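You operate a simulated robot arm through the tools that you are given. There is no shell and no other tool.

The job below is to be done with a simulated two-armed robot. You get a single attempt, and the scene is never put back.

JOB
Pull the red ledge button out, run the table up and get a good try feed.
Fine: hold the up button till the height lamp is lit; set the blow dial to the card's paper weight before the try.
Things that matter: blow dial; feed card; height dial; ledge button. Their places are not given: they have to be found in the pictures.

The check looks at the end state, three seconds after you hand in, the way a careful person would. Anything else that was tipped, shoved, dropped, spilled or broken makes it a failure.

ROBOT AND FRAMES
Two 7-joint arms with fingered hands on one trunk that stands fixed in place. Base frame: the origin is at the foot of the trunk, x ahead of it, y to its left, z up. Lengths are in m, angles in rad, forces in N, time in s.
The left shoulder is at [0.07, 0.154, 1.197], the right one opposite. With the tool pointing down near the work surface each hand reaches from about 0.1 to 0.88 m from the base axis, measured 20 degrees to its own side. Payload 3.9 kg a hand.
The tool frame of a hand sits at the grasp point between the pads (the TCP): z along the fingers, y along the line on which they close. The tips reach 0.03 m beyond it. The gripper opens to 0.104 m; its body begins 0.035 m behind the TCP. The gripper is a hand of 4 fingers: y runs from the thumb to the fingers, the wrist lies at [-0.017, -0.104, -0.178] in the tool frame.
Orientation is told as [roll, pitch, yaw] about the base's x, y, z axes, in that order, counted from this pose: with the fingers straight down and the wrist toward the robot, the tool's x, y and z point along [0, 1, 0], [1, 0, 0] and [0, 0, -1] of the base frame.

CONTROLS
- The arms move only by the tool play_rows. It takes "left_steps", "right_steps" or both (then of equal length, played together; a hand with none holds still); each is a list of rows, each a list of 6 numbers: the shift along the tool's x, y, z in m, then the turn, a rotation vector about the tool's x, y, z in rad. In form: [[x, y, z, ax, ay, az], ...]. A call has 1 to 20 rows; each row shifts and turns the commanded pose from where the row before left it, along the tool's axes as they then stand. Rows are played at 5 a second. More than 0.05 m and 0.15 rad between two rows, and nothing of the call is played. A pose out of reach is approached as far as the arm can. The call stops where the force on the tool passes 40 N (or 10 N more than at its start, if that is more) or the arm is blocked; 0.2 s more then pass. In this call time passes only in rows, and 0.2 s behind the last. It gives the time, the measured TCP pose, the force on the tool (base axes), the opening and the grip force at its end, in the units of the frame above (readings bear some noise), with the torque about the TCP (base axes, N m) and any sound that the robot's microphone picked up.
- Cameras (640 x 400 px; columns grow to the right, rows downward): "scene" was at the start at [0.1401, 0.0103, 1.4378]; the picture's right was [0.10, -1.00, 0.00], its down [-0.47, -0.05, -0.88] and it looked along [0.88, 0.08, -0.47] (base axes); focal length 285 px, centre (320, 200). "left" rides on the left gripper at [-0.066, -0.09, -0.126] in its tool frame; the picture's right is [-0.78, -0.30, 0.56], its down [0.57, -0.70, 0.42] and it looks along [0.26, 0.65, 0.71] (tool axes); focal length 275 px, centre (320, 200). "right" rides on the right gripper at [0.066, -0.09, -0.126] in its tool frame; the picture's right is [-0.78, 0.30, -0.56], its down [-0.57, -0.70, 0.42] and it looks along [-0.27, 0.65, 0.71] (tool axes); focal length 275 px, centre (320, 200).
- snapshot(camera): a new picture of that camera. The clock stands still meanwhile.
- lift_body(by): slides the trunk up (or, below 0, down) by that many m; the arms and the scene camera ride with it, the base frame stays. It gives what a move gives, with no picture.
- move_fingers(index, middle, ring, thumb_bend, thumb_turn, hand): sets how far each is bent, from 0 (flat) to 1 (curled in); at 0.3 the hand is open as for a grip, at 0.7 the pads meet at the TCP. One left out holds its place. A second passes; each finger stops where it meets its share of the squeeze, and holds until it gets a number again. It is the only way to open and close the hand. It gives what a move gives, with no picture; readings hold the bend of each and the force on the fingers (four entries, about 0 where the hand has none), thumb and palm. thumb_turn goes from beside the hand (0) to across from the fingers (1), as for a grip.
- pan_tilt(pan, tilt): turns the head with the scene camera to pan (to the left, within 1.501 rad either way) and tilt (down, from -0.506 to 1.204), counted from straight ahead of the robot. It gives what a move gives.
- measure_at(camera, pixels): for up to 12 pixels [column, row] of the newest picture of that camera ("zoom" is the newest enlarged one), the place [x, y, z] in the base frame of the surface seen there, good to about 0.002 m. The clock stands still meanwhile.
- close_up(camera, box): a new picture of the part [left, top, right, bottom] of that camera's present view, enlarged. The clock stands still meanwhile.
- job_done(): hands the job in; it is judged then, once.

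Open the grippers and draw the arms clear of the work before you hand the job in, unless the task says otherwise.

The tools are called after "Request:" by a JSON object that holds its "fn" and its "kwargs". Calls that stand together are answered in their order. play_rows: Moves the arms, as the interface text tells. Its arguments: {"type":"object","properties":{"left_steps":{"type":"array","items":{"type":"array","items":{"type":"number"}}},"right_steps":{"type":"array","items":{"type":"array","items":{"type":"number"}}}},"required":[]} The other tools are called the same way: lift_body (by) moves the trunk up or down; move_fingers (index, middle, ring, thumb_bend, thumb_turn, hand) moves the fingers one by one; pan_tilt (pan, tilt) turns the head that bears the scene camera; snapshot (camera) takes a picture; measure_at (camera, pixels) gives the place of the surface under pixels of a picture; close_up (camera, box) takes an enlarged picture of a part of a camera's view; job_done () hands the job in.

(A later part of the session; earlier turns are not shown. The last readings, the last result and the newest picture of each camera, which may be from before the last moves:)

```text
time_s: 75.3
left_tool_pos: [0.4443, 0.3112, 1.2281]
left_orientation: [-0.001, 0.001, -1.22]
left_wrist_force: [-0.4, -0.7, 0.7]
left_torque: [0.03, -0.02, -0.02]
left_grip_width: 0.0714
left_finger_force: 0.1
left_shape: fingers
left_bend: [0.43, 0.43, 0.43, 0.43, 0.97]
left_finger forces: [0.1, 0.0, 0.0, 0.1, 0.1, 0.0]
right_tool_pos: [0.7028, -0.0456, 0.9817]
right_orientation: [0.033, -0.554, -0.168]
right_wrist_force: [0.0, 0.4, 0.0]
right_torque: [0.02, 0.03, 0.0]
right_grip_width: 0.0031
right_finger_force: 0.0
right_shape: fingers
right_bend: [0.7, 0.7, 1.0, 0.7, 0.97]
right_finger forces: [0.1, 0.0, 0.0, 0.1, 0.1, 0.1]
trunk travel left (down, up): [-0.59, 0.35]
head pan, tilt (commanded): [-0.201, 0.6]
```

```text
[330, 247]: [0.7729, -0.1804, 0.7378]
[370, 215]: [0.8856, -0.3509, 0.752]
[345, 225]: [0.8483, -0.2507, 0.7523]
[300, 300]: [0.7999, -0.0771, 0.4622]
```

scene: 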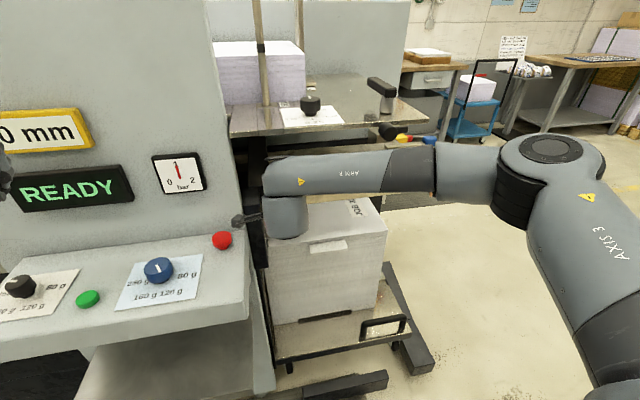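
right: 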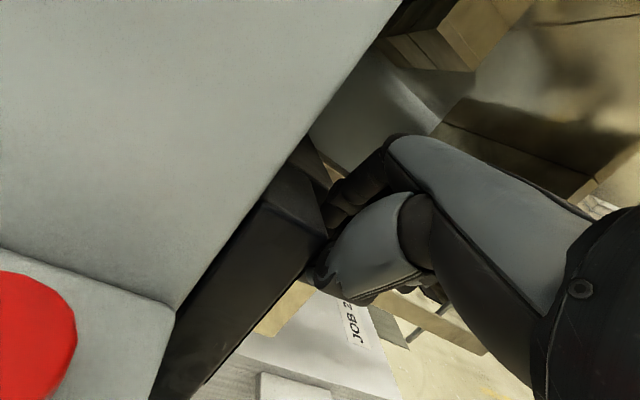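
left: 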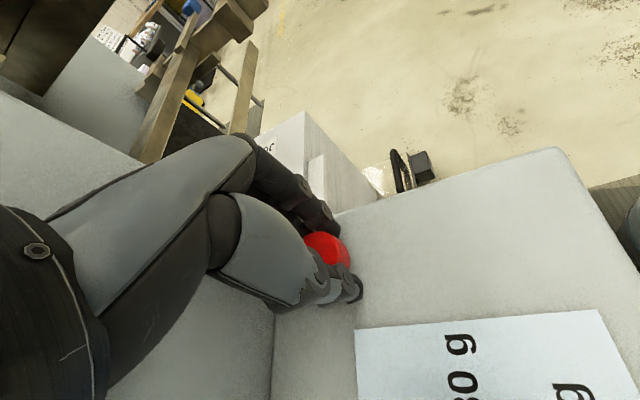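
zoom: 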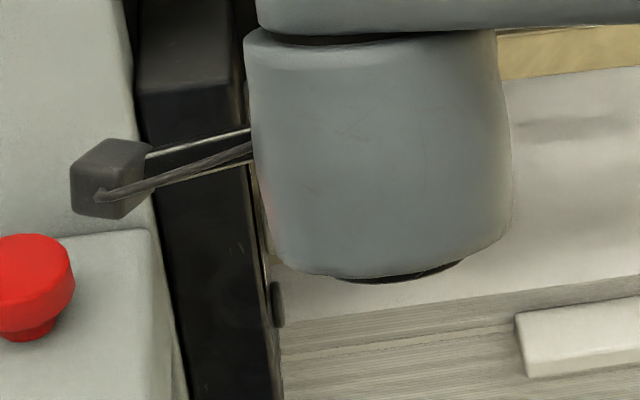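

The lamp nub is visible at zoom (278,303), dark for now; pile top is at 0.752. I press the up button again and hold for about a second.

Request:
{"fn": "play_rows", "kwargs": {"right_steps": [[0.0084, -0.0012, -0.0008, 0, 0, 0], [0.0084, -0.0012, -0.0008, 0, 0, 0], [0.0084, -0.0012, -0.0008, 0, 0, 0], [0.003, -0.0004, -0.0003, 0, 0, 0], [0.003, -0.0004, -0.0003, 0, 0, 0], [0.003, -0.0004, -0.0003, 0, 0, 0], [0, 0, 0, 0, 0, 0], [0, 0, 0, 0, 0, 0]]}}

Request:
{"fn": "snapshot", "kwargs": {"camera": "scene"}}

Request:
{"fn": "measure_at", "kwargs": {"camera": "scene", "pixels": [[370, 215], [345, 225]]}}

Request:
{"fn": "close_up", "kwargs": {"camera": "scene", "box": [235, 190, 315, 260]}}

```text
time_s: 77.1
left_tool_pos: [0.4442, 0.3107, 1.2275]
left_orientation: [0.001, -0.001, -1.222]
left_wrist_force: [0.2, -0.5, -0.5]
left_torque: [0.0, -0.03, -0.04]
left_grip_width: 0.0715
left_finger_force: 0.0
left_shape: fingers
left_bend: [0.43, 0.43, 0.43, 0.43, 0.97]
left_finger forces: [0.0, 0.0, 0.0, 0.0, 0.0, 0.1]
right_tool_pos: [0.7033, -0.0107, 0.9825]
right_orientation: [0.036, -0.555, -0.17]
right_wrist_force: [0.5, -4.2, 0.3]
right_torque: [-0.1, -0.02, -0.03]
right_grip_width: 0.0029
right_finger_force: 1.4
right_shape: fingers
right_bend: [0.7, 0.7, 1.0, 0.7, 0.99]
right_finger forces: [0.1, 0.1, 0.1, 0.0, 3.7, 0.0]
trunk travel left (down, up): [-0.59, 0.35]
head pan, tilt (commanded): [-0.201, 0.6]
heard: click
```

```text
taken
```

scene: 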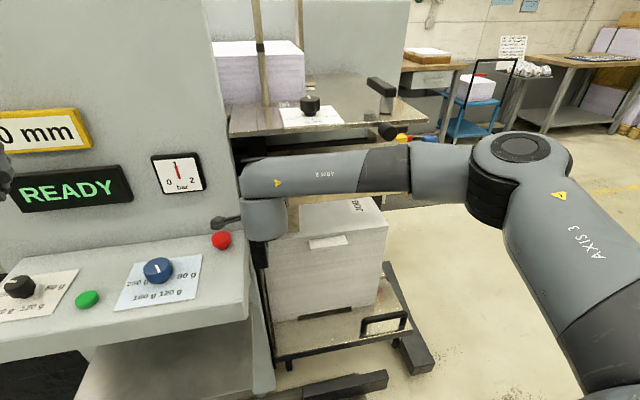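

```text
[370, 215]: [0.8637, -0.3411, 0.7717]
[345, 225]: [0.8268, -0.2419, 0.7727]
```

```text
5.71 times, centred on (275, 225) of scene
```

zoom: 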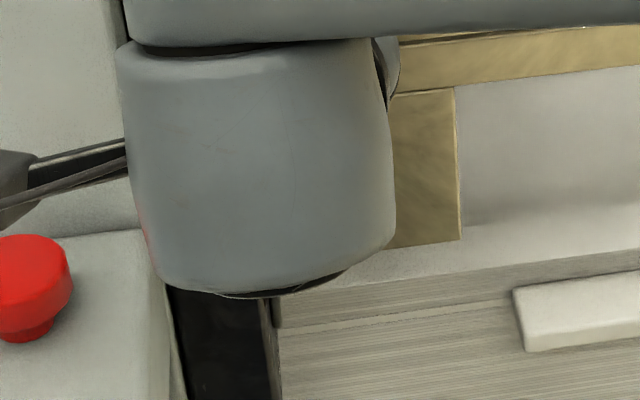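

The pile is at 0.772 and rising about 25 mm/s while I hold. I keep holding in 1 s pieces and check the lamp each time.

Request:
{"fn": "play_rows", "kwargs": {"right_steps": [[0, 0, 0, 0, 0, 0], [0, 0, 0, 0, 0, 0], [0, 0, 0, 0, 0, 0], [0, 0, 0, 0, 0, 0], [0, 0, 0, 0, 0, 0]]}}

Request:
{"fn": "snapshot", "kwargs": {"camera": "scene"}}

Request:
{"fn": "measure_at", "kwargs": {"camera": "scene", "pixels": [[370, 210], [345, 220]]}}

Request:
{"fn": "close_up", "kwargs": {"camera": "scene", "box": [235, 190, 315, 260]}}

```text
time_s: 78.3
left_tool_pos: [0.4432, 0.3111, 1.2282]
left_orientation: [-0.001, 0.0, -1.221]
left_wrist_force: [0.1, -0.5, -0.1]
left_torque: [0.02, 0.0, -0.01]
left_grip_width: 0.0716
left_finger_force: 0.1
left_shape: fingers
left_bend: [0.43, 0.43, 0.43, 0.43, 0.97]
left_finger forces: [0.0, 0.0, 0.0, 0.0, 0.1, 0.0]
right_tool_pos: [0.7024, -0.0107, 0.9838]
right_orientation: [0.034, -0.553, -0.17]
right_wrist_force: [1.3, -2.7, 0.3]
right_torque: [-0.12, -0.02, 0.01]
right_grip_width: 0.0028
right_finger_force: 2.0
right_shape: fingers
right_bend: [0.7, 0.7, 1.0, 0.7, 0.99]
right_finger forces: [0.0, 0.1, 0.0, 0.1, 3.8, 0.0]
trunk travel left (down, up): [-0.59, 0.35]
head pan, tilt (commanded): [-0.201, 0.6]
```

```text
taken
```

scene: 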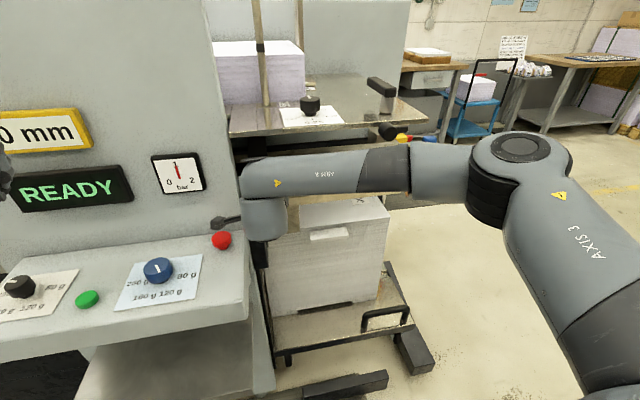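

```text
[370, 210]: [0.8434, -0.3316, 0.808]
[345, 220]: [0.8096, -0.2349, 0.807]
```

```text
5.71 times, centred on (275, 225) of scene
```

zoom: 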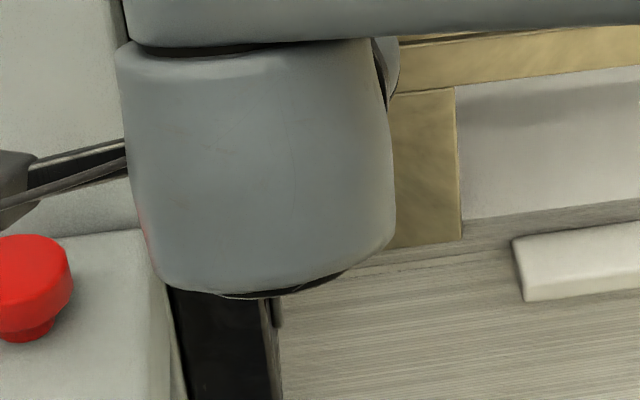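

Pile at 0.8075, lamp nub at zoom (278,312) still dark. I continue to hold.

Request:
{"fn": "play_rows", "kwargs": {"right_steps": [[0, 0, 0, 0, 0, 0], [0, 0, 0, 0, 0, 0], [0, 0, 0, 0, 0, 0], [0, 0, 0, 0, 0, 0]]}}

Request:
{"fn": "snapshot", "kwargs": {"camera": "scene"}}

Request:
{"fn": "measure_at", "kwargs": {"camera": "scene", "pixels": [[370, 205], [345, 215], [370, 200]]}}

Request:
{"fn": "close_up", "kwargs": {"camera": "scene", "box": [235, 190, 315, 260]}}

```text
time_s: 79.3
left_tool_pos: [0.4445, 0.311, 1.2273]
left_orientation: [-0.002, 0.0, -1.221]
left_wrist_force: [0.6, -1.1, -0.1]
left_torque: [-0.01, 0.04, 0.0]
left_grip_width: 0.0714
left_finger_force: 0.2
left_shape: fingers
left_bend: [0.43, 0.43, 0.43, 0.43, 0.97]
left_finger forces: [0.0, 0.1, 0.0, 0.0, 0.0, 0.1]
right_tool_pos: [0.7034, -0.0112, 0.9836]
right_orientation: [0.036, -0.552, -0.169]
right_wrist_force: [0.5, -4.1, 0.8]
right_torque: [-0.07, -0.06, -0.02]
right_grip_width: 0.0029
right_finger_force: 2.3
right_shape: fingers
right_bend: [0.7, 0.7, 1.0, 0.7, 0.99]
right_finger forces: [0.0, 0.0, 0.0, 0.0, 3.8, 0.1]
trunk travel left (down, up): [-0.59, 0.35]
head pan, tilt (commanded): [-0.201, 0.6]
```

```text
taken
```

scene: 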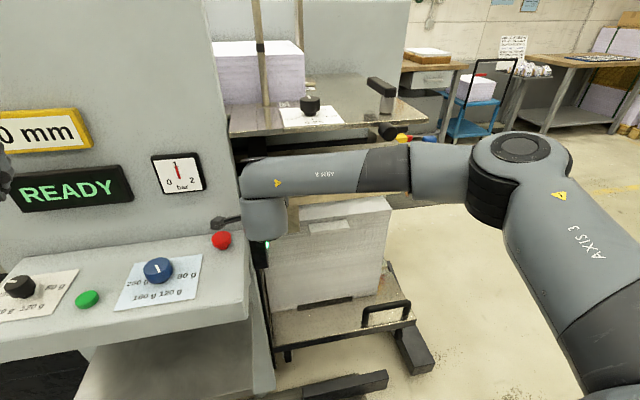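

```text
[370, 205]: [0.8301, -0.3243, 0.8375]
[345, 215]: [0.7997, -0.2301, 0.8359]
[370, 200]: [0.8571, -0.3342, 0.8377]
```

```text
5.71 times, centred on (275, 225) of scene
```

zoom: 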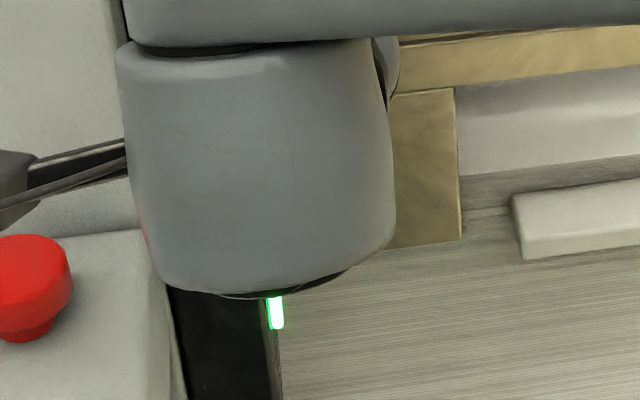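

The HEIGHT lamp is lit green at zoom (276,312), pile top at 0.837. I release the button at once.

Request:
{"fn": "play_rows", "kwargs": {"right_steps": [[-0.02, 0.0029, 0.0018, 0, 0, 0], [-0.02, 0.0029, 0.0018, 0, 0, 0], [-0.02, 0.0029, 0.0018, 0, 0, 0]]}}

Request:
{"fn": "snapshot", "kwargs": {"camera": "scene"}}

Request:
{"fn": "close_up", "kwargs": {"camera": "scene", "box": [235, 190, 315, 260]}}

```text
time_s: 80.1
left_tool_pos: [0.4434, 0.311, 1.2275]
left_orientation: [-0.001, -0.001, -1.22]
left_wrist_force: [0.1, 0.3, 1.4]
left_torque: [0.02, -0.02, 0.01]
left_grip_width: 0.0716
left_finger_force: 0.0
left_shape: fingers
left_bend: [0.43, 0.43, 0.43, 0.43, 0.97]
left_finger forces: [0.0, 0.0, 0.0, 0.1, 0.1, 0.0]
right_tool_pos: [0.7032, -0.0716, 0.9809]
right_orientation: [0.035, -0.553, -0.169]
right_wrist_force: [0.5, -0.6, -0.7]
right_torque: [0.02, 0.02, -0.01]
right_grip_width: 0.0026
right_finger_force: 0.1
right_shape: fingers
right_bend: [0.7, 0.7, 1.0, 0.7, 0.97]
right_finger forces: [0.0, 0.1, 0.0, 0.0, 0.1, 0.0]
trunk travel left (down, up): [-0.59, 0.35]
head pan, tilt (commanded): [-0.201, 0.6]
```

```text
taken
```

scene: 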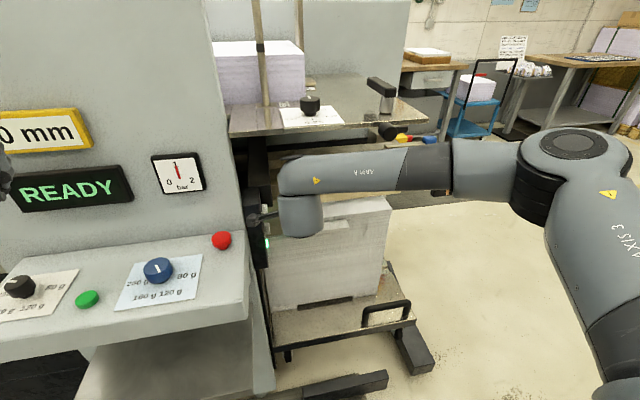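

```text
5.71 times, centred on (275, 225) of scene
```

zoom: 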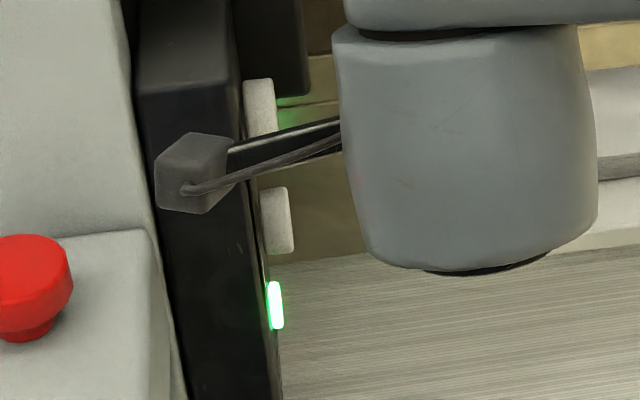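

The lamp stays lit after release. I withdraw the right hand backward out of the feeder area.

Request:
{"fn": "play_rows", "kwargs": {"right_steps": [[-0.016, -0.0292, -0.0183, 0, 0, 0], [-0.016, -0.0292, -0.0183, 0, 0, 0], [-0.016, -0.0292, -0.0183, 0, 0, 0]]}}

Request:
{"fn": "play_rows", "kwargs": {"right_steps": [[-0.03, -0.005, -0.03, 0, 0, 0], [-0.03, -0.005, -0.03, 0, 0, 0], [-0.035, 0, -0.03, 0, 0, 0], [-0.035, 0, -0.03, 0, 0, 0]]}}

Request:
{"fn": "snapshot", "kwargs": {"camera": "scene"}}

```text
time_s: 80.9
left_tool_pos: [0.4431, 0.3108, 1.2284]
left_orientation: [0.001, 0.001, -1.221]
left_wrist_force: [0.1, -0.7, 0.1]
left_torque: [0.03, -0.03, 0.01]
left_grip_width: 0.0716
left_finger_force: 0.0
left_shape: fingers
left_bend: [0.43, 0.43, 0.43, 0.43, 0.97]
left_finger forces: [0.0, 0.0, 0.0, 0.0, 0.0, 0.1]
right_tool_pos: [0.5939, -0.1029, 0.983]
right_orientation: [0.035, -0.555, -0.169]
right_wrist_force: [0.5, 0.4, 0.2]
right_torque: [-0.01, -0.01, 0.0]
right_grip_width: 0.0027
right_finger_force: 0.0
right_shape: fingers
right_bend: [0.7, 0.7, 1.0, 0.7, 0.97]
right_finger forces: [0.0, 0.0, 0.1, 0.1, 0.0, 0.1]
trunk travel left (down, up): [-0.59, 0.35]
head pan, tilt (commanded): [-0.201, 0.6]
```

```text
time_s: 81.9
left_tool_pos: [0.4409, 0.3097, 1.2283]
left_orientation: [0.005, -0.001, -1.219]
left_wrist_force: [-0.2, -0.1, 0.1]
left_torque: [0.04, -0.02, 0.02]
left_grip_width: 0.0715
left_finger_force: 0.0
left_shape: fingers
left_bend: [0.43, 0.43, 0.43, 0.43, 0.97]
left_finger forces: [0.1, 0.0, 0.0, 0.1, 0.0, 0.1]
right_tool_pos: [0.5005, -0.2236, 1.0747]
right_orientation: [0.035, -0.557, -0.166]
right_wrist_force: [0.3, -0.3, -0.5]
right_torque: [0.01, -0.01, 0.0]
right_grip_width: 0.0026
right_finger_force: 0.1
right_shape: fingers
right_bend: [0.7, 0.7, 1.0, 0.7, 0.97]
right_finger forces: [0.0, 0.0, 0.0, 0.0, 0.0, 0.0]
trunk travel left (down, up): [-0.59, 0.35]
head pan, tilt (commanded): [-0.201, 0.6]
```

```text
taken
```

scene: 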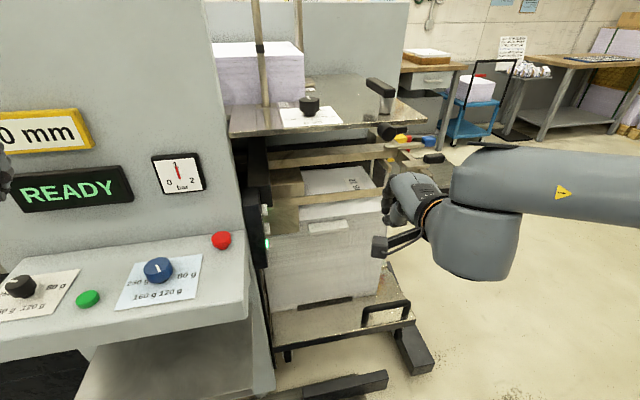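

The right hand is clear, READY still shown, lamp lit at (268,243). Now the blow dial: I first look closely at both ledge dials with the head camera.

Request:
{"fn": "pan_tilt", "kwargs": {"pan": 0.3, "tilt": 0.75}}

Request:
{"fn": "snapshot", "kwargs": {"camera": "scene"}}

Request:
{"fn": "close_up", "kwargs": {"camera": "scene", "box": [140, 150, 380, 300]}}

```text
time_s: 82.8
left_tool_pos: [0.4441, 0.3126, 1.228]
left_orientation: [0.0, 0.001, -1.221]
left_wrist_force: [-0.1, -1.3, -0.2]
left_torque: [0.0, 0.02, -0.01]
left_grip_width: 0.0715
left_finger_force: 0.1
left_shape: fingers
left_bend: [0.43, 0.43, 0.43, 0.43, 0.97]
left_finger forces: [0.0, 0.0, 0.0, 0.1, 0.0, 0.1]
right_tool_pos: [0.5035, -0.2224, 1.0736]
right_orientation: [0.034, -0.554, -0.167]
right_wrist_force: [-1.1, -0.3, 0.7]
right_torque: [0.03, -0.01, 0.02]
right_grip_width: 0.0023
right_finger_force: 0.0
right_shape: fingers
right_bend: [0.7, 0.7, 1.0, 0.7, 0.97]
right_finger forces: [0.0, 0.1, 0.0, 0.0, 0.0, 0.1]
trunk travel left (down, up): [-0.59, 0.35]
head pan, tilt (commanded): [0.3, 0.75]
```

```text
taken
```

scene: 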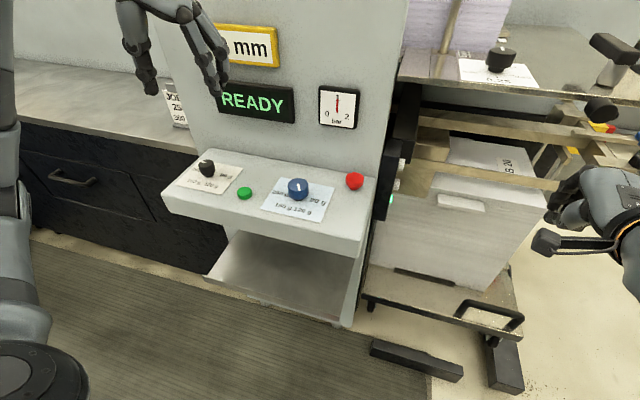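

```text
2.67 times, centred on (260, 225) of scene
```

zoom: 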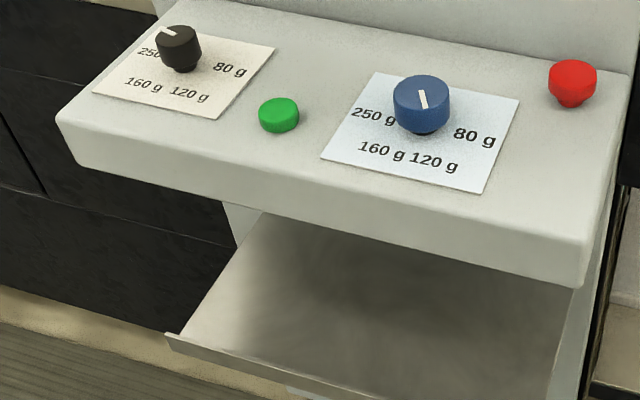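

I raise the trunk back by 6 cm and measure the blue dial more precisely from a tight close-up.

Request:
{"fn": "lift_body", "kwargs": {"by": 0.06}}

Request:
{"fn": "snapshot", "kwargs": {"camera": "scene"}}

Request:
{"fn": "close_up", "kwargs": {"camera": "scene", "box": [250, 180, 350, 250]}}

```text
time_s: 83.8
left_tool_pos: [0.4443, 0.3123, 1.2867]
left_orientation: [-0.001, 0.001, -1.22]
left_wrist_force: [0.0, -0.7, -0.3]
left_torque: [0.0, -0.02, 0.0]
left_grip_width: 0.0715
left_finger_force: 0.1
left_shape: fingers
left_bend: [0.43, 0.43, 0.43, 0.43, 0.97]
left_finger forces: [0.0, 0.1, 0.0, 0.0, 0.0, 0.1]
right_tool_pos: [0.5014, -0.2232, 1.1333]
right_orientation: [0.034, -0.553, -0.169]
right_wrist_force: [-0.2, 0.3, 0.3]
right_torque: [-0.03, -0.01, -0.03]
right_grip_width: 0.0025
right_finger_force: 0.0
right_shape: fingers
right_bend: [0.7, 0.7, 1.0, 0.7, 0.97]
right_finger forces: [0.0, 0.0, 0.0, 0.1, 0.0, 0.0]
trunk travel left (down, up): [-0.65, 0.29]
head pan, tilt (commanded): [0.3, 0.75]
```

```text
taken
```

scene: 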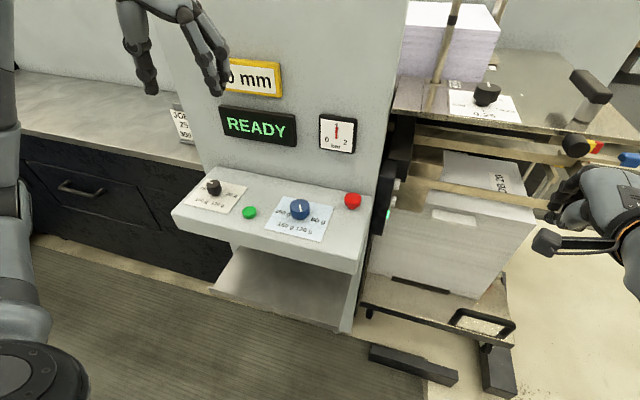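

```text
5.71 times, centred on (300, 215) of scene
```

zoom: 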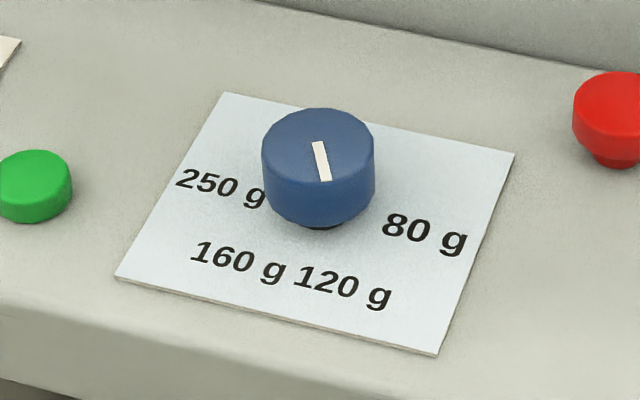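

Request:
{"fn": "measure_at", "kwargs": {"camera": "zoom", "pixels": [[318, 112], [266, 150], [372, 150], [325, 182], [317, 143], [324, 178], [222, 185], [236, 257], [342, 287], [425, 234], [318, 148], [320, 215]]}}

```text
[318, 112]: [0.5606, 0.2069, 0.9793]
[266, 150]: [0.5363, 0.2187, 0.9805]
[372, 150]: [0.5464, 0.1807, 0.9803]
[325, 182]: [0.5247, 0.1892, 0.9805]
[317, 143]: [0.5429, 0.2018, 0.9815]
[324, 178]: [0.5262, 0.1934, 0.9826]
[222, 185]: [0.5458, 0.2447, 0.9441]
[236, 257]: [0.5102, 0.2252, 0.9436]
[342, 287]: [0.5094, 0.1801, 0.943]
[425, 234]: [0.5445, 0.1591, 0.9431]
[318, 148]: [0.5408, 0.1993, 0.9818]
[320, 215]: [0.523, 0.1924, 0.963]
```

Dial centre ≈ [0.542, 0.199], radius 20 mm, pointer at 120 g. I turn the left hand to yaw ≈ +0.6 in free space so I can then sweep clockwise about 2 rad.

Request:
{"fn": "play_rows", "kwargs": {"left_steps": [[0, 0, 0, 0, 0, -0.14], [0, 0, 0, 0, 0, -0.14], [0, 0, 0, 0, 0, -0.14], [0, 0, 0, 0, 0, -0.14], [0, 0, 0, 0, 0, -0.14], [0, 0, 0, 0, 0, -0.14], [0, 0, 0, 0, 0, -0.14], [0, 0, 0, 0, 0, -0.14], [0, 0, 0, 0, 0, -0.14], [0, 0, 0, 0, 0, -0.14], [0, 0, 0, 0, 0, -0.14], [0, 0, 0, 0, 0, -0.14], [0, 0, 0, 0, 0, -0.14]]}}

```text
time_s: 86.6
left_tool_pos: [0.4441, 0.3111, 1.2868]
left_orientation: [-0.001, -0.001, 0.604]
left_wrist_force: [-0.3, -0.7, 0.2]
left_torque: [0.0, -0.01, -0.01]
left_grip_width: 0.0716
left_finger_force: 0.0
left_shape: fingers
left_bend: [0.43, 0.43, 0.43, 0.43, 0.97]
left_finger forces: [0.1, 0.1, 0.1, 0.0, 0.0, 0.0]
right_tool_pos: [0.5031, -0.2231, 1.1339]
right_orientation: [0.034, -0.553, -0.168]
right_wrist_force: [0.0, -0.7, -0.6]
right_torque: [0.0, -0.01, 0.03]
right_grip_width: 0.0024
right_finger_force: 0.1
right_shape: fingers
right_bend: [0.7, 0.7, 1.0, 0.7, 0.97]
right_finger forces: [0.0, 0.0, 0.0, 0.0, 0.0, 0.0]
trunk travel left (down, up): [-0.65, 0.29]
head pan, tilt (commanded): [0.3, 0.75]
```

Yaw is +0.604. I move above the blue dial to z≈1.06.

Request:
{"fn": "play_rows", "kwargs": {"left_steps": [[-0.0211, 0.0024, 0.0324, 0, 0, 0], [-0.0211, 0.0024, 0.0324, 0, 0, 0], [-0.0211, 0.0024, 0.0324, 0, 0, 0], [-0.0211, 0.0024, 0.0324, 0, 0, 0], [-0.0211, 0.0024, 0.0324, 0, 0, 0], [-0.0211, 0.0024, 0.0324, 0, 0, 0], [-0.0211, 0.0024, 0.0324, 0, 0, 0]]}}

Request:
{"fn": "snapshot", "kwargs": {"camera": "scene"}}

Request:
{"fn": "snapshot", "kwargs": {"camera": "left"}}

```text
time_s: 88.2
left_tool_pos: [0.5424, 0.1967, 1.0609]
left_orientation: [0.002, 0.0, 0.6]
left_wrist_force: [-0.4, 0.1, -0.7]
left_torque: [-0.02, 0.02, 0.02]
left_grip_width: 0.0714
left_finger_force: 0.1
left_shape: fingers
left_bend: [0.43, 0.43, 0.43, 0.43, 0.97]
left_finger forces: [0.0, 0.0, 0.0, 0.1, 0.0, 0.0]
right_tool_pos: [0.5029, -0.2241, 1.1323]
right_orientation: [0.034, -0.555, -0.168]
right_wrist_force: [0.2, -0.7, 0.2]
right_torque: [0.0, -0.03, 0.0]
right_grip_width: 0.0024
right_finger_force: 0.0
right_shape: fingers
right_bend: [0.7, 0.7, 1.0, 0.7, 0.97]
right_finger forces: [0.1, 0.0, 0.0, 0.0, 0.0, 0.0]
trunk travel left (down, up): [-0.65, 0.29]
head pan, tilt (commanded): [0.3, 0.75]
```

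```text
taken
```

scene: 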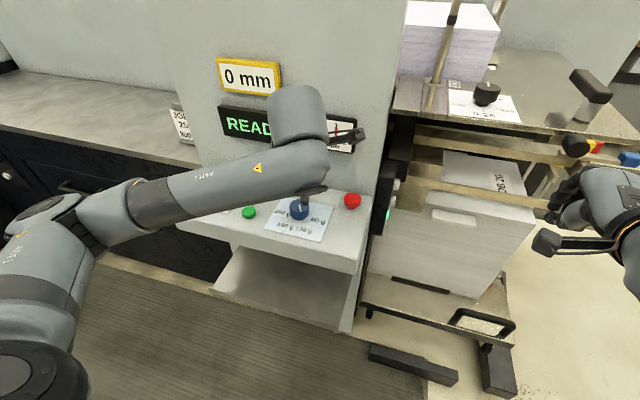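

```text
taken
```

left: 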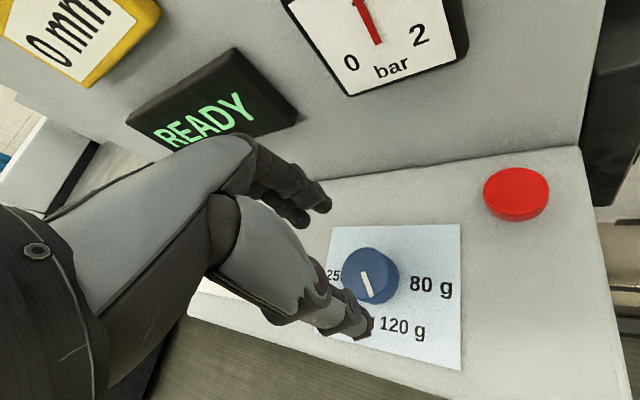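

The dial lies between thumb and fingers in the left camera. I descend to z≈0.981 with a tiny centring shift.

Request:
{"fn": "play_rows", "kwargs": {"left_steps": [[0.001, 0.0005, 0.02, 0, 0, 0], [0.001, 0.0005, 0.02, 0, 0, 0], [0, 0, 0.02, 0, 0, 0], [0, 0, 0.02, 0, 0, 0]]}}

Request:
{"fn": "snapshot", "kwargs": {"camera": "left"}}

Request:
{"fn": "close_up", "kwargs": {"camera": "scene", "box": [220, 150, 380, 260]}}

```text
time_s: 89.2
left_tool_pos: [0.5415, 0.202, 0.9798]
left_orientation: [0.0, 0.0, 0.598]
left_wrist_force: [-0.1, 0.5, -0.3]
left_torque: [0.0, 0.01, -0.01]
left_grip_width: 0.0717
left_finger_force: 0.0
left_shape: fingers
left_bend: [0.43, 0.43, 0.43, 0.43, 0.97]
left_finger forces: [0.0, 0.0, 0.1, 0.1, 0.0, 0.0]
right_tool_pos: [0.5035, -0.2229, 1.1324]
right_orientation: [0.034, -0.555, -0.167]
right_wrist_force: [0.1, 0.1, 0.2]
right_torque: [0.02, 0.0, -0.02]
right_grip_width: 0.0026
right_finger_force: 0.1
right_shape: fingers
right_bend: [0.7, 0.7, 1.0, 0.7, 0.97]
right_finger forces: [0.1, 0.0, 0.1, 0.1, 0.1, 0.1]
trunk travel left (down, up): [-0.65, 0.29]
head pan, tilt (commanded): [0.3, 0.75]
```

```text
taken
```

left: 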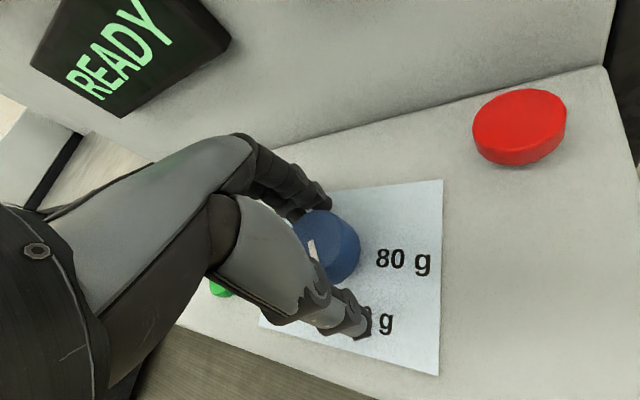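

```text
3.64 times, centred on (300, 205) of scene
```

zoom: 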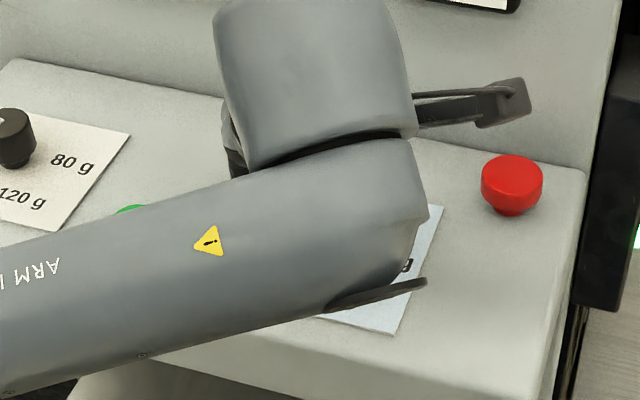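

The dial is centred between thumb and fingers. I close index, middle and thumb on it, keeping the ring finger out.

Request:
{"fn": "move_fingers", "kwargs": {"hand": "left", "index": 0.7, "middle": 0.7, "ring": 0.5, "thumb_bend": 0.7}}

Request:
{"fn": "snapshot", "kwargs": {"camera": "left"}}

```text
time_s: 90.2
left_tool_pos: [0.541, 0.2034, 0.9818]
left_orientation: [-0.002, -0.001, 0.6]
left_wrist_force: [3.8, 3.4, 0.8]
left_torque: [0.13, -0.08, 0.0]
left_grip_width: 0.0388
left_finger_force: 14.0
left_shape: fingers
left_bend: [0.55, 0.59, 0.5, 0.59, 0.96]
left_finger forces: [8.7, 7.5, 0.0, 0.0, 11.6, 0.1]
right_tool_pos: [0.5031, -0.2224, 1.1339]
right_orientation: [0.033, -0.555, -0.167]
right_wrist_force: [-0.1, -0.4, -0.1]
right_torque: [0.0, 0.0, -0.01]
right_grip_width: 0.0023
right_finger_force: 0.1
right_shape: fingers
right_bend: [0.7, 0.7, 1.0, 0.7, 0.97]
right_finger forces: [0.0, 0.0, 0.0, 0.0, 0.1, 0.0]
trunk travel left (down, up): [-0.65, 0.29]
head pan, tilt (commanded): [0.3, 0.75]
```

```text
taken
```

left: 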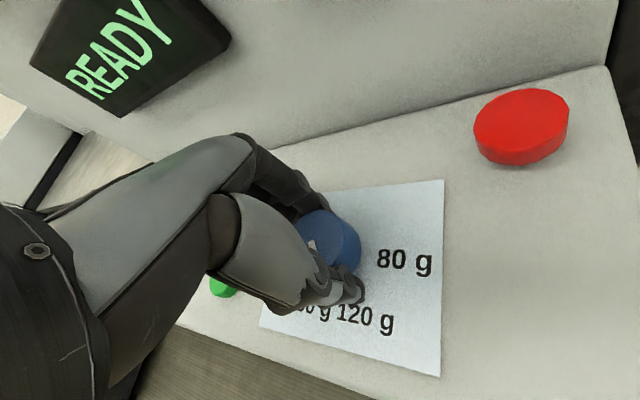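

Grip is firm (8.7/7.5/11.6 N). I turn clockwise (positive about tool z) by 0.56 rad first and check.

Request:
{"fn": "play_rows", "kwargs": {"left_steps": [[-0.0003, 0.0006, 0, 0, 0, 0.14], [-0.0003, 0.0006, 0, 0, 0, 0.14], [-0.0003, 0.0006, 0, 0, 0, 0.14], [-0.0003, 0.0006, 0, 0, 0, 0.14]]}}

Request:
{"fn": "snapshot", "kwargs": {"camera": "left"}}

```text
time_s: 91.2
left_tool_pos: [0.5433, 0.2017, 0.9814]
left_orientation: [0.0, -0.001, 0.039]
left_wrist_force: [1.9, 6.9, 1.8]
left_torque: [0.12, -0.01, 0.03]
left_grip_width: 0.0385
left_finger_force: 13.8
left_shape: fingers
left_bend: [0.55, 0.59, 0.5, 0.6, 0.97]
left_finger forces: [7.1, 8.8, 0.0, 0.1, 12.4, 0.0]
right_tool_pos: [0.5034, -0.2212, 1.1342]
right_orientation: [0.033, -0.553, -0.166]
right_wrist_force: [-0.3, 0.3, 1.1]
right_torque: [-0.03, -0.02, 0.01]
right_grip_width: 0.0024
right_finger_force: 0.1
right_shape: fingers
right_bend: [0.7, 0.7, 1.0, 0.7, 0.97]
right_finger forces: [0.1, 0.0, 0.1, 0.1, 0.1, 0.1]
trunk travel left (down, up): [-0.65, 0.29]
head pan, tilt (commanded): [0.3, 0.75]
```

```text
taken
```

left: 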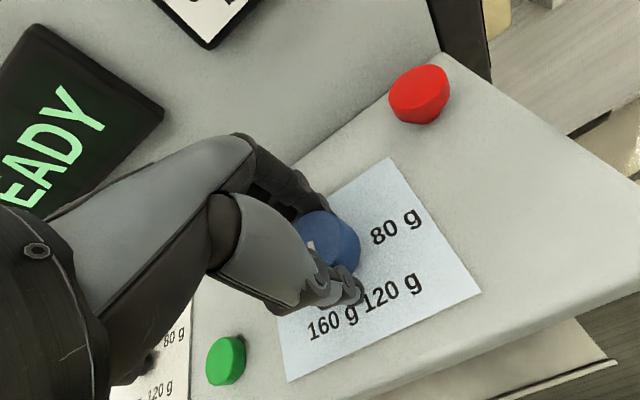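

The knob turns with the hand. I continue another 0.7 rad.

Request:
{"fn": "play_rows", "kwargs": {"left_steps": [[-0.0003, 0.0006, 0, 0, 0, 0.14], [-0.0003, 0.0006, 0, 0, 0, 0.14], [-0.0003, 0.0006, 0, 0, 0, 0.14], [-0.0003, 0.0006, 0, 0, 0, 0.14], [-0.0003, 0.0006, 0, 0, 0, 0.14]]}}

Request:
{"fn": "snapshot", "kwargs": {"camera": "left"}}

Request:
{"fn": "snapshot", "kwargs": {"camera": "scene"}}

```text
time_s: 92.4
left_tool_pos: [0.5466, 0.201, 0.9804]
left_orientation: [0.0, -0.004, -0.661]
left_wrist_force: [3.9, 10.7, 5.3]
left_torque: [0.26, -0.01, 0.0]
left_grip_width: 0.0385
left_finger_force: 13.7
left_shape: fingers
left_bend: [0.56, 0.6, 0.5, 0.6, 0.98]
left_finger forces: [5.7, 8.9, 0.1, 0.0, 14.5, 0.1]
right_tool_pos: [0.5043, -0.2212, 1.134]
right_orientation: [0.033, -0.553, -0.167]
right_wrist_force: [0.4, 0.2, -0.2]
right_torque: [0.01, -0.01, 0.01]
right_grip_width: 0.0025
right_finger_force: 0.1
right_shape: fingers
right_bend: [0.7, 0.7, 1.0, 0.7, 0.97]
right_finger forces: [0.0, 0.0, 0.1, 0.0, 0.1, 0.0]
trunk travel left (down, up): [-0.65, 0.29]
head pan, tilt (commanded): [0.3, 0.75]
```

```text
taken
```

left: 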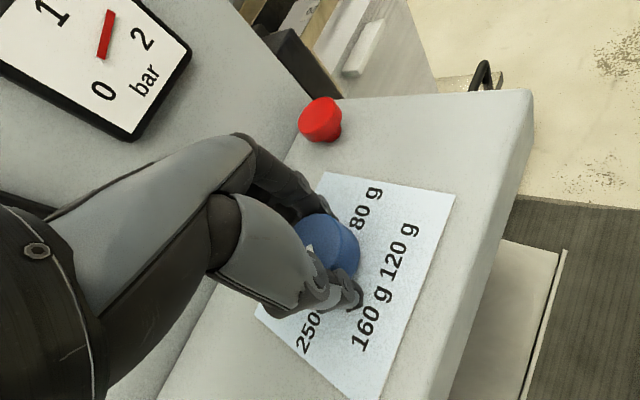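

```text
taken
```

scene: 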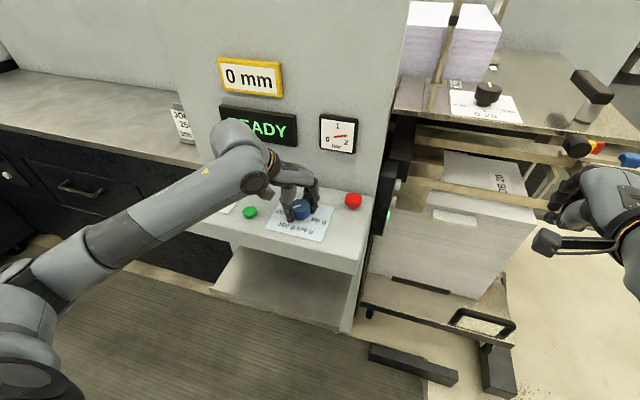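

The gauge now climbs past 1 bar as the blue dial turns, confirming it is the blow dial. I continue turning with a slight shift to relax the side force.

Request:
{"fn": "play_rows", "kwargs": {"left_steps": [[0.0015, -0.0005, 0, 0, 0, 0.14], [0.0015, -0.0005, 0, 0, 0, 0.14], [0, 0, 0, 0, 0, 0.14], [0, 0, 0, 0, 0, 0.14]]}}

Request:
{"fn": "snapshot", "kwargs": {"camera": "left"}}

Request:
{"fn": "close_up", "kwargs": {"camera": "scene", "box": [240, 100, 400, 250]}}

```text
time_s: 93.4
left_tool_pos: [0.5477, 0.2009, 0.9819]
left_orientation: [0.0, 0.0, -1.223]
left_wrist_force: [6.0, -3.0, 0.1]
left_torque: [-0.03, -0.1, 0.04]
left_grip_width: 0.0384
left_finger_force: 14.4
left_shape: fingers
left_bend: [0.55, 0.6, 0.5, 0.6, 0.96]
left_finger forces: [8.3, 9.0, 0.0, 0.1, 11.2, 0.1]
right_tool_pos: [0.5045, -0.224, 1.133]
right_orientation: [0.035, -0.553, -0.166]
right_wrist_force: [-0.3, 0.0, 0.1]
right_torque: [-0.01, -0.03, 0.0]
right_grip_width: 0.0023
right_finger_force: 0.1
right_shape: fingers
right_bend: [0.7, 0.7, 1.0, 0.7, 0.97]
right_finger forces: [0.0, 0.0, 0.0, 0.0, 0.0, 0.0]
trunk travel left (down, up): [-0.65, 0.29]
head pan, tilt (commanded): [0.3, 0.75]
```

```text
taken
```

left: 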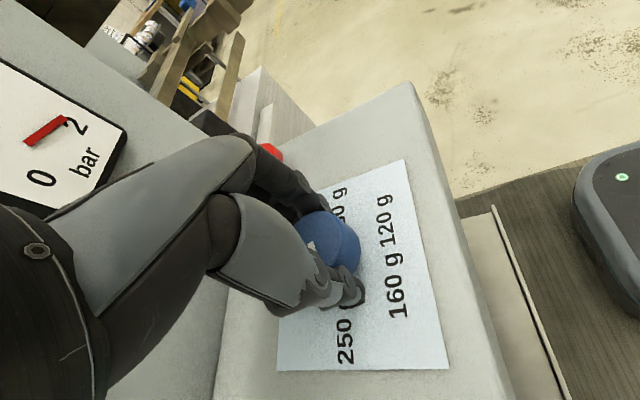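

```text
2.67 times, centred on (320, 175) of scene
```

zoom: 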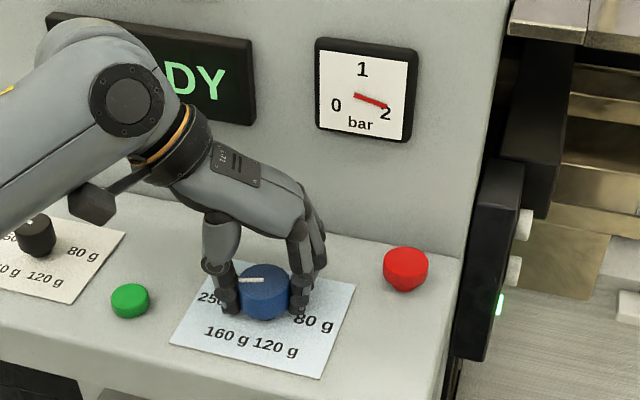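

The gauge has risen toward 2 bar; the pointer now points nearly to 250 g. I measure the pointer's ends.

Request:
{"fn": "close_up", "kwargs": {"camera": "scene", "box": [280, 180, 360, 240]}}

Request:
{"fn": "measure_at", "kwargs": {"camera": "scene", "pixels": [[297, 205], [290, 204], [304, 206]]}}

```text
6.67 times, centred on (320, 210) of scene
```

zoom: 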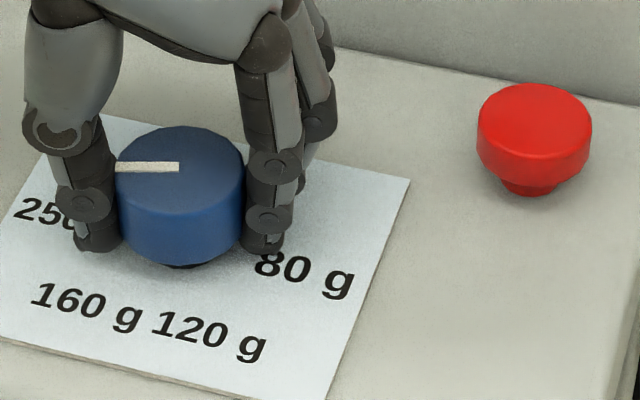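

```text
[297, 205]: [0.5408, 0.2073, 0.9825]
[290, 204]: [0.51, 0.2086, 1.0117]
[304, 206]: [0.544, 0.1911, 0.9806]
```

Request:
{"fn": "measure_at", "kwargs": {"camera": "zoom", "pixels": [[178, 167], [148, 168], [122, 169], [180, 130], [120, 160], [243, 170], [180, 215]]}}

```text
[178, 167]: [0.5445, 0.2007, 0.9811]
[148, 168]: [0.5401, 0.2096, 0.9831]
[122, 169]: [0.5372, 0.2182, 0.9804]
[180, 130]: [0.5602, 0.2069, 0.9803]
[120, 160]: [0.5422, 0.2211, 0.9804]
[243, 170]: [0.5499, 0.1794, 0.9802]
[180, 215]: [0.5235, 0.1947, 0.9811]
```

The pointer is about 22° short of 250 g. I turn 0.39 rad more.

Request:
{"fn": "play_rows", "kwargs": {"left_steps": [[0.001, 0.0004, 0, 0, 0, 0.13], [0.001, 0.0004, 0, 0, 0, 0.13], [0, 0, 0, 0, 0, 0.13]]}}

Request:
{"fn": "close_up", "kwargs": {"camera": "scene", "box": [280, 180, 360, 240]}}

```text
time_s: 94.2
left_tool_pos: [0.5492, 0.1996, 0.981]
left_orientation: [0.0, 0.001, -1.614]
left_wrist_force: [0.1, -4.6, 0.2]
left_torque: [-0.1, 0.0, 0.07]
left_grip_width: 0.0384
left_finger_force: 13.9
left_shape: fingers
left_bend: [0.55, 0.6, 0.5, 0.6, 0.96]
left_finger forces: [8.9, 8.0, 0.1, 0.0, 11.0, 0.1]
right_tool_pos: [0.503, -0.2244, 1.1327]
right_orientation: [0.036, -0.554, -0.17]
right_wrist_force: [-0.1, 0.1, -0.6]
right_torque: [0.05, 0.01, -0.04]
right_grip_width: 0.0026
right_finger_force: 0.0
right_shape: fingers
right_bend: [0.7, 0.7, 1.0, 0.7, 0.97]
right_finger forces: [0.1, 0.0, 0.0, 0.0, 0.0, 0.0]
trunk travel left (down, up): [-0.65, 0.29]
head pan, tilt (commanded): [0.3, 0.75]
```

```text
6.67 times, centred on (320, 210) of scene
```

zoom: 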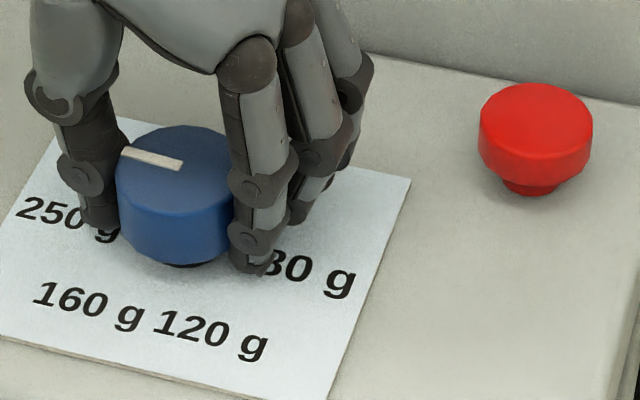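

The pointer now lies almost parallel to the card edge toward 250 g. I measure it.

Request:
{"fn": "measure_at", "kwargs": {"camera": "zoom", "pixels": [[180, 165], [152, 159], [128, 154], [40, 210], [60, 217], [20, 205]]}}

```text
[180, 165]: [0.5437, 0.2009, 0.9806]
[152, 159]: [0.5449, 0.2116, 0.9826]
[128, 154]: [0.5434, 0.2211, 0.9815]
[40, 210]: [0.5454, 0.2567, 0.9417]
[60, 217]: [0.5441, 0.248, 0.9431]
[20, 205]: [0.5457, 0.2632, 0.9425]
```

Pointer is exactly along +y at 250 g. I release the dial and rise.

Request:
{"fn": "move_fingers", "kwargs": {"hand": "left", "index": 0.43, "middle": 0.43, "ring": 0.43, "thumb_bend": 0.43}}

Request:
{"fn": "play_rows", "kwargs": {"left_steps": [[0, 0, -0.02, 0, 0, 0], [0, 0, -0.03, 0, 0, 0], [0, 0, -0.04, 0, 0, 0], [-0.01, -0.02, -0.04, 0, 0, 0], [-0.01, -0.03, -0.03, 0, 0, 0], [-0.01, -0.035, -0.03, 0, 0, 0], [-0.01, -0.035, -0.02, 0, 0, 0]]}}

Request:
{"fn": "snapshot", "kwargs": {"camera": "scene"}}

Request:
{"fn": "close_up", "kwargs": {"camera": "scene", "box": [180, 60, 420, 250]}}

```text
time_s: 95.2
left_tool_pos: [0.5498, 0.2029, 0.9816]
left_orientation: [0.0, 0.001, -1.612]
left_wrist_force: [0.2, 0.2, 0.8]
left_torque: [0.0, 0.0, 0.0]
left_grip_width: 0.0713
left_finger_force: 0.1
left_shape: fingers
left_bend: [0.43, 0.43, 0.43, 0.43, 0.97]
left_finger forces: [0.0, 0.0, 0.1, 0.0, 0.0, 0.0]
right_tool_pos: [0.5036, -0.2235, 1.1331]
right_orientation: [0.036, -0.553, -0.167]
right_wrist_force: [0.7, 0.8, 0.3]
right_torque: [-0.01, 0.01, -0.03]
right_grip_width: 0.0026
right_finger_force: 0.1
right_shape: fingers
right_bend: [0.7, 0.7, 1.0, 0.7, 0.97]
right_finger forces: [0.0, 0.1, 0.1, 0.0, 0.1, 0.0]
trunk travel left (down, up): [-0.65, 0.29]
head pan, tilt (commanded): [0.3, 0.75]
```

```text
time_s: 96.8
left_tool_pos: [0.51, 0.3261, 1.191]
left_orientation: [-0.002, -0.002, -1.612]
left_wrist_force: [0.0, 0.6, 0.3]
left_torque: [-0.03, 0.02, -0.01]
left_grip_width: 0.0716
left_finger_force: 0.0
left_shape: fingers
left_bend: [0.43, 0.43, 0.43, 0.43, 0.97]
left_finger forces: [0.0, 0.0, 0.0, 0.0, 0.1, 0.1]
right_tool_pos: [0.5022, -0.2212, 1.1339]
right_orientation: [0.031, -0.554, -0.169]
right_wrist_force: [-0.4, -0.3, 0.0]
right_torque: [-0.02, 0.01, 0.01]
right_grip_width: 0.0027
right_finger_force: 0.1
right_shape: fingers
right_bend: [0.7, 0.7, 1.0, 0.7, 0.97]
right_finger forces: [0.1, 0.0, 0.0, 0.0, 0.0, 0.0]
trunk travel left (down, up): [-0.65, 0.29]
head pan, tilt (commanded): [0.3, 0.75]
```

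```text
taken
```

scene: 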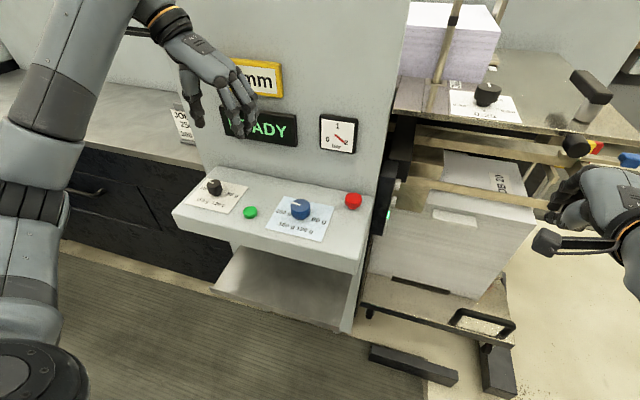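

```text
2.11 times, centred on (300, 155) of scene
```

zoom: 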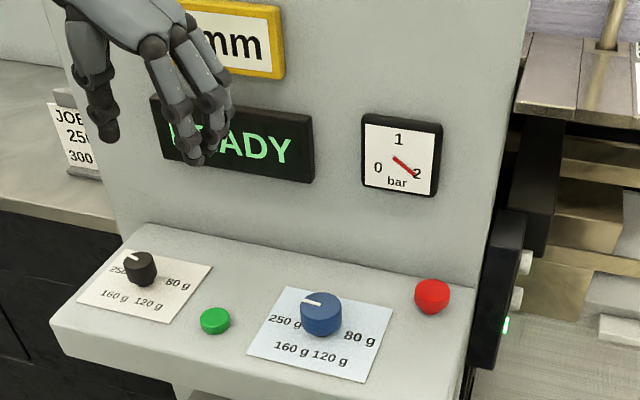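

Blow dial at 250 g, gauge at 2 bar, lamp still lit. I check both dials' pointers closely before the try.

Request:
{"fn": "close_up", "kwargs": {"camera": "scene", "box": [170, 160, 270, 230]}}

Request:
{"fn": "measure_at", "kwargs": {"camera": "zoom", "pixels": [[215, 125], [235, 128], [250, 115], [285, 140], [245, 160]]}}

Request:
{"fn": "close_up", "kwargs": {"camera": "scene", "box": [250, 180, 350, 250]}}

```text
5.71 times, centred on (220, 195) of scene
```

zoom: 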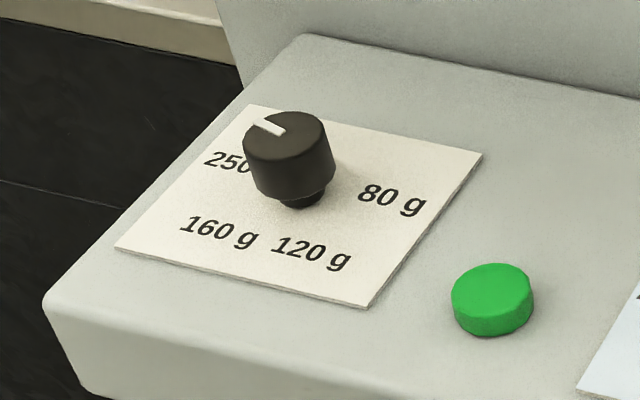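

```text
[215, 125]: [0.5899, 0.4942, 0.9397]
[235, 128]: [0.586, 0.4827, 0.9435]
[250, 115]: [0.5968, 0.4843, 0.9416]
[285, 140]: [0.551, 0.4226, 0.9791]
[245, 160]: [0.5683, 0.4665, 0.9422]
```

```text
5.71 times, centred on (300, 215) of scene
```

zoom: 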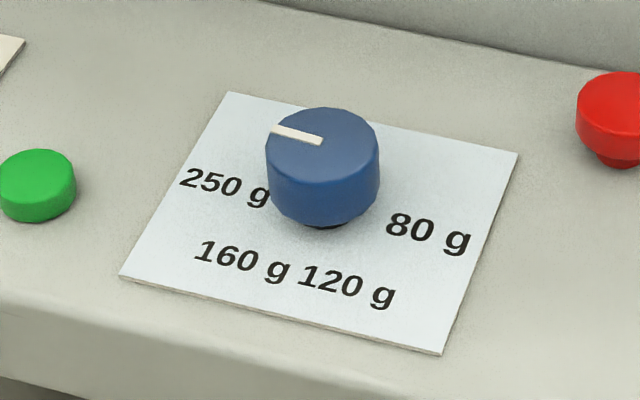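

Both dials read 250 g. I measure the green button's top for the try press.

Request:
{"fn": "measure_at", "kwargs": {"camera": "zoom", "pixels": [[38, 168], [38, 152], [6, 175], [72, 170], [38, 190], [35, 212], [90, 240]]}}

```text
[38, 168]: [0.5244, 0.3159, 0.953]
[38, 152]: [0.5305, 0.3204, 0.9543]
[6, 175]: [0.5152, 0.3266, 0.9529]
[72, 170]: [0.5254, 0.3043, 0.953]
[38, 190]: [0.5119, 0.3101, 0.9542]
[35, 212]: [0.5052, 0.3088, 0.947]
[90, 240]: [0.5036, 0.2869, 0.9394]
```

Green button centre ≈ [0.521, 0.315], top z 0.953. I form a beak with index, middle and thumb, ring curled.

Request:
{"fn": "move_fingers", "kwargs": {"hand": "left", "index": 0.7, "middle": 0.7, "ring": 1.0, "thumb_bend": 0.7}}

Request:
{"fn": "close_up", "kwargs": {"camera": "scene", "box": [140, 0, 300, 140]}}

```text
time_s: 97.8
left_tool_pos: [0.5125, 0.324, 1.1914]
left_orientation: [-0.002, 0.001, -1.611]
left_wrist_force: [-0.1, -0.5, 0.2]
left_torque: [0.01, -0.01, 0.03]
left_grip_width: 0.0031
left_finger_force: 0.1
left_shape: fingers
left_bend: [0.7, 0.7, 1.0, 0.7, 0.97]
left_finger forces: [0.0, 0.0, 0.1, 0.0, 0.0, 0.0]
right_tool_pos: [0.5024, -0.2223, 1.1336]
right_orientation: [0.035, -0.555, -0.168]
right_wrist_force: [-0.1, 0.4, 0.4]
right_torque: [0.0, -0.02, -0.02]
right_grip_width: 0.0024
right_finger_force: 0.1
right_shape: fingers
right_bend: [0.7, 0.7, 1.0, 0.7, 0.97]
right_finger forces: [0.1, 0.0, 0.0, 0.0, 0.1, 0.1]
trunk travel left (down, up): [-0.65, 0.29]
head pan, tilt (commanded): [0.3, 0.75]
```

```text
2.86 times, centred on (220, 70) of scene
```

zoom: 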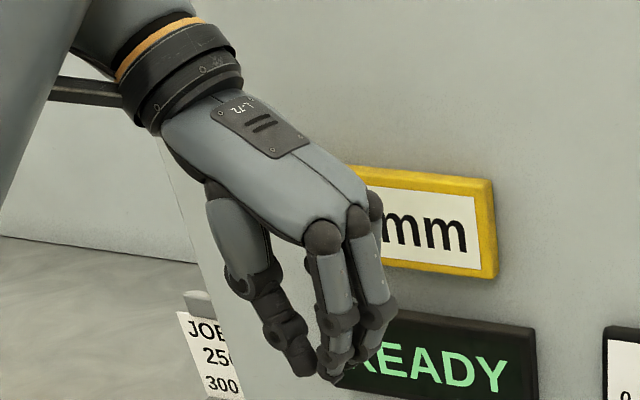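

I measure the beak tips to place them on the button.

Request:
{"fn": "measure_at", "kwargs": {"camera": "zoom", "pixels": [[304, 370], [332, 377], [335, 360], [308, 355], [362, 350], [345, 365]]}}

```text
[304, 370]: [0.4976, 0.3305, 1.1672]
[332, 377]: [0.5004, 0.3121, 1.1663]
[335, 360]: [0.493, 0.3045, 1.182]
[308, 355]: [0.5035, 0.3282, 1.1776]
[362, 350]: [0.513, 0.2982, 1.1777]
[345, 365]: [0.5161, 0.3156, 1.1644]
```

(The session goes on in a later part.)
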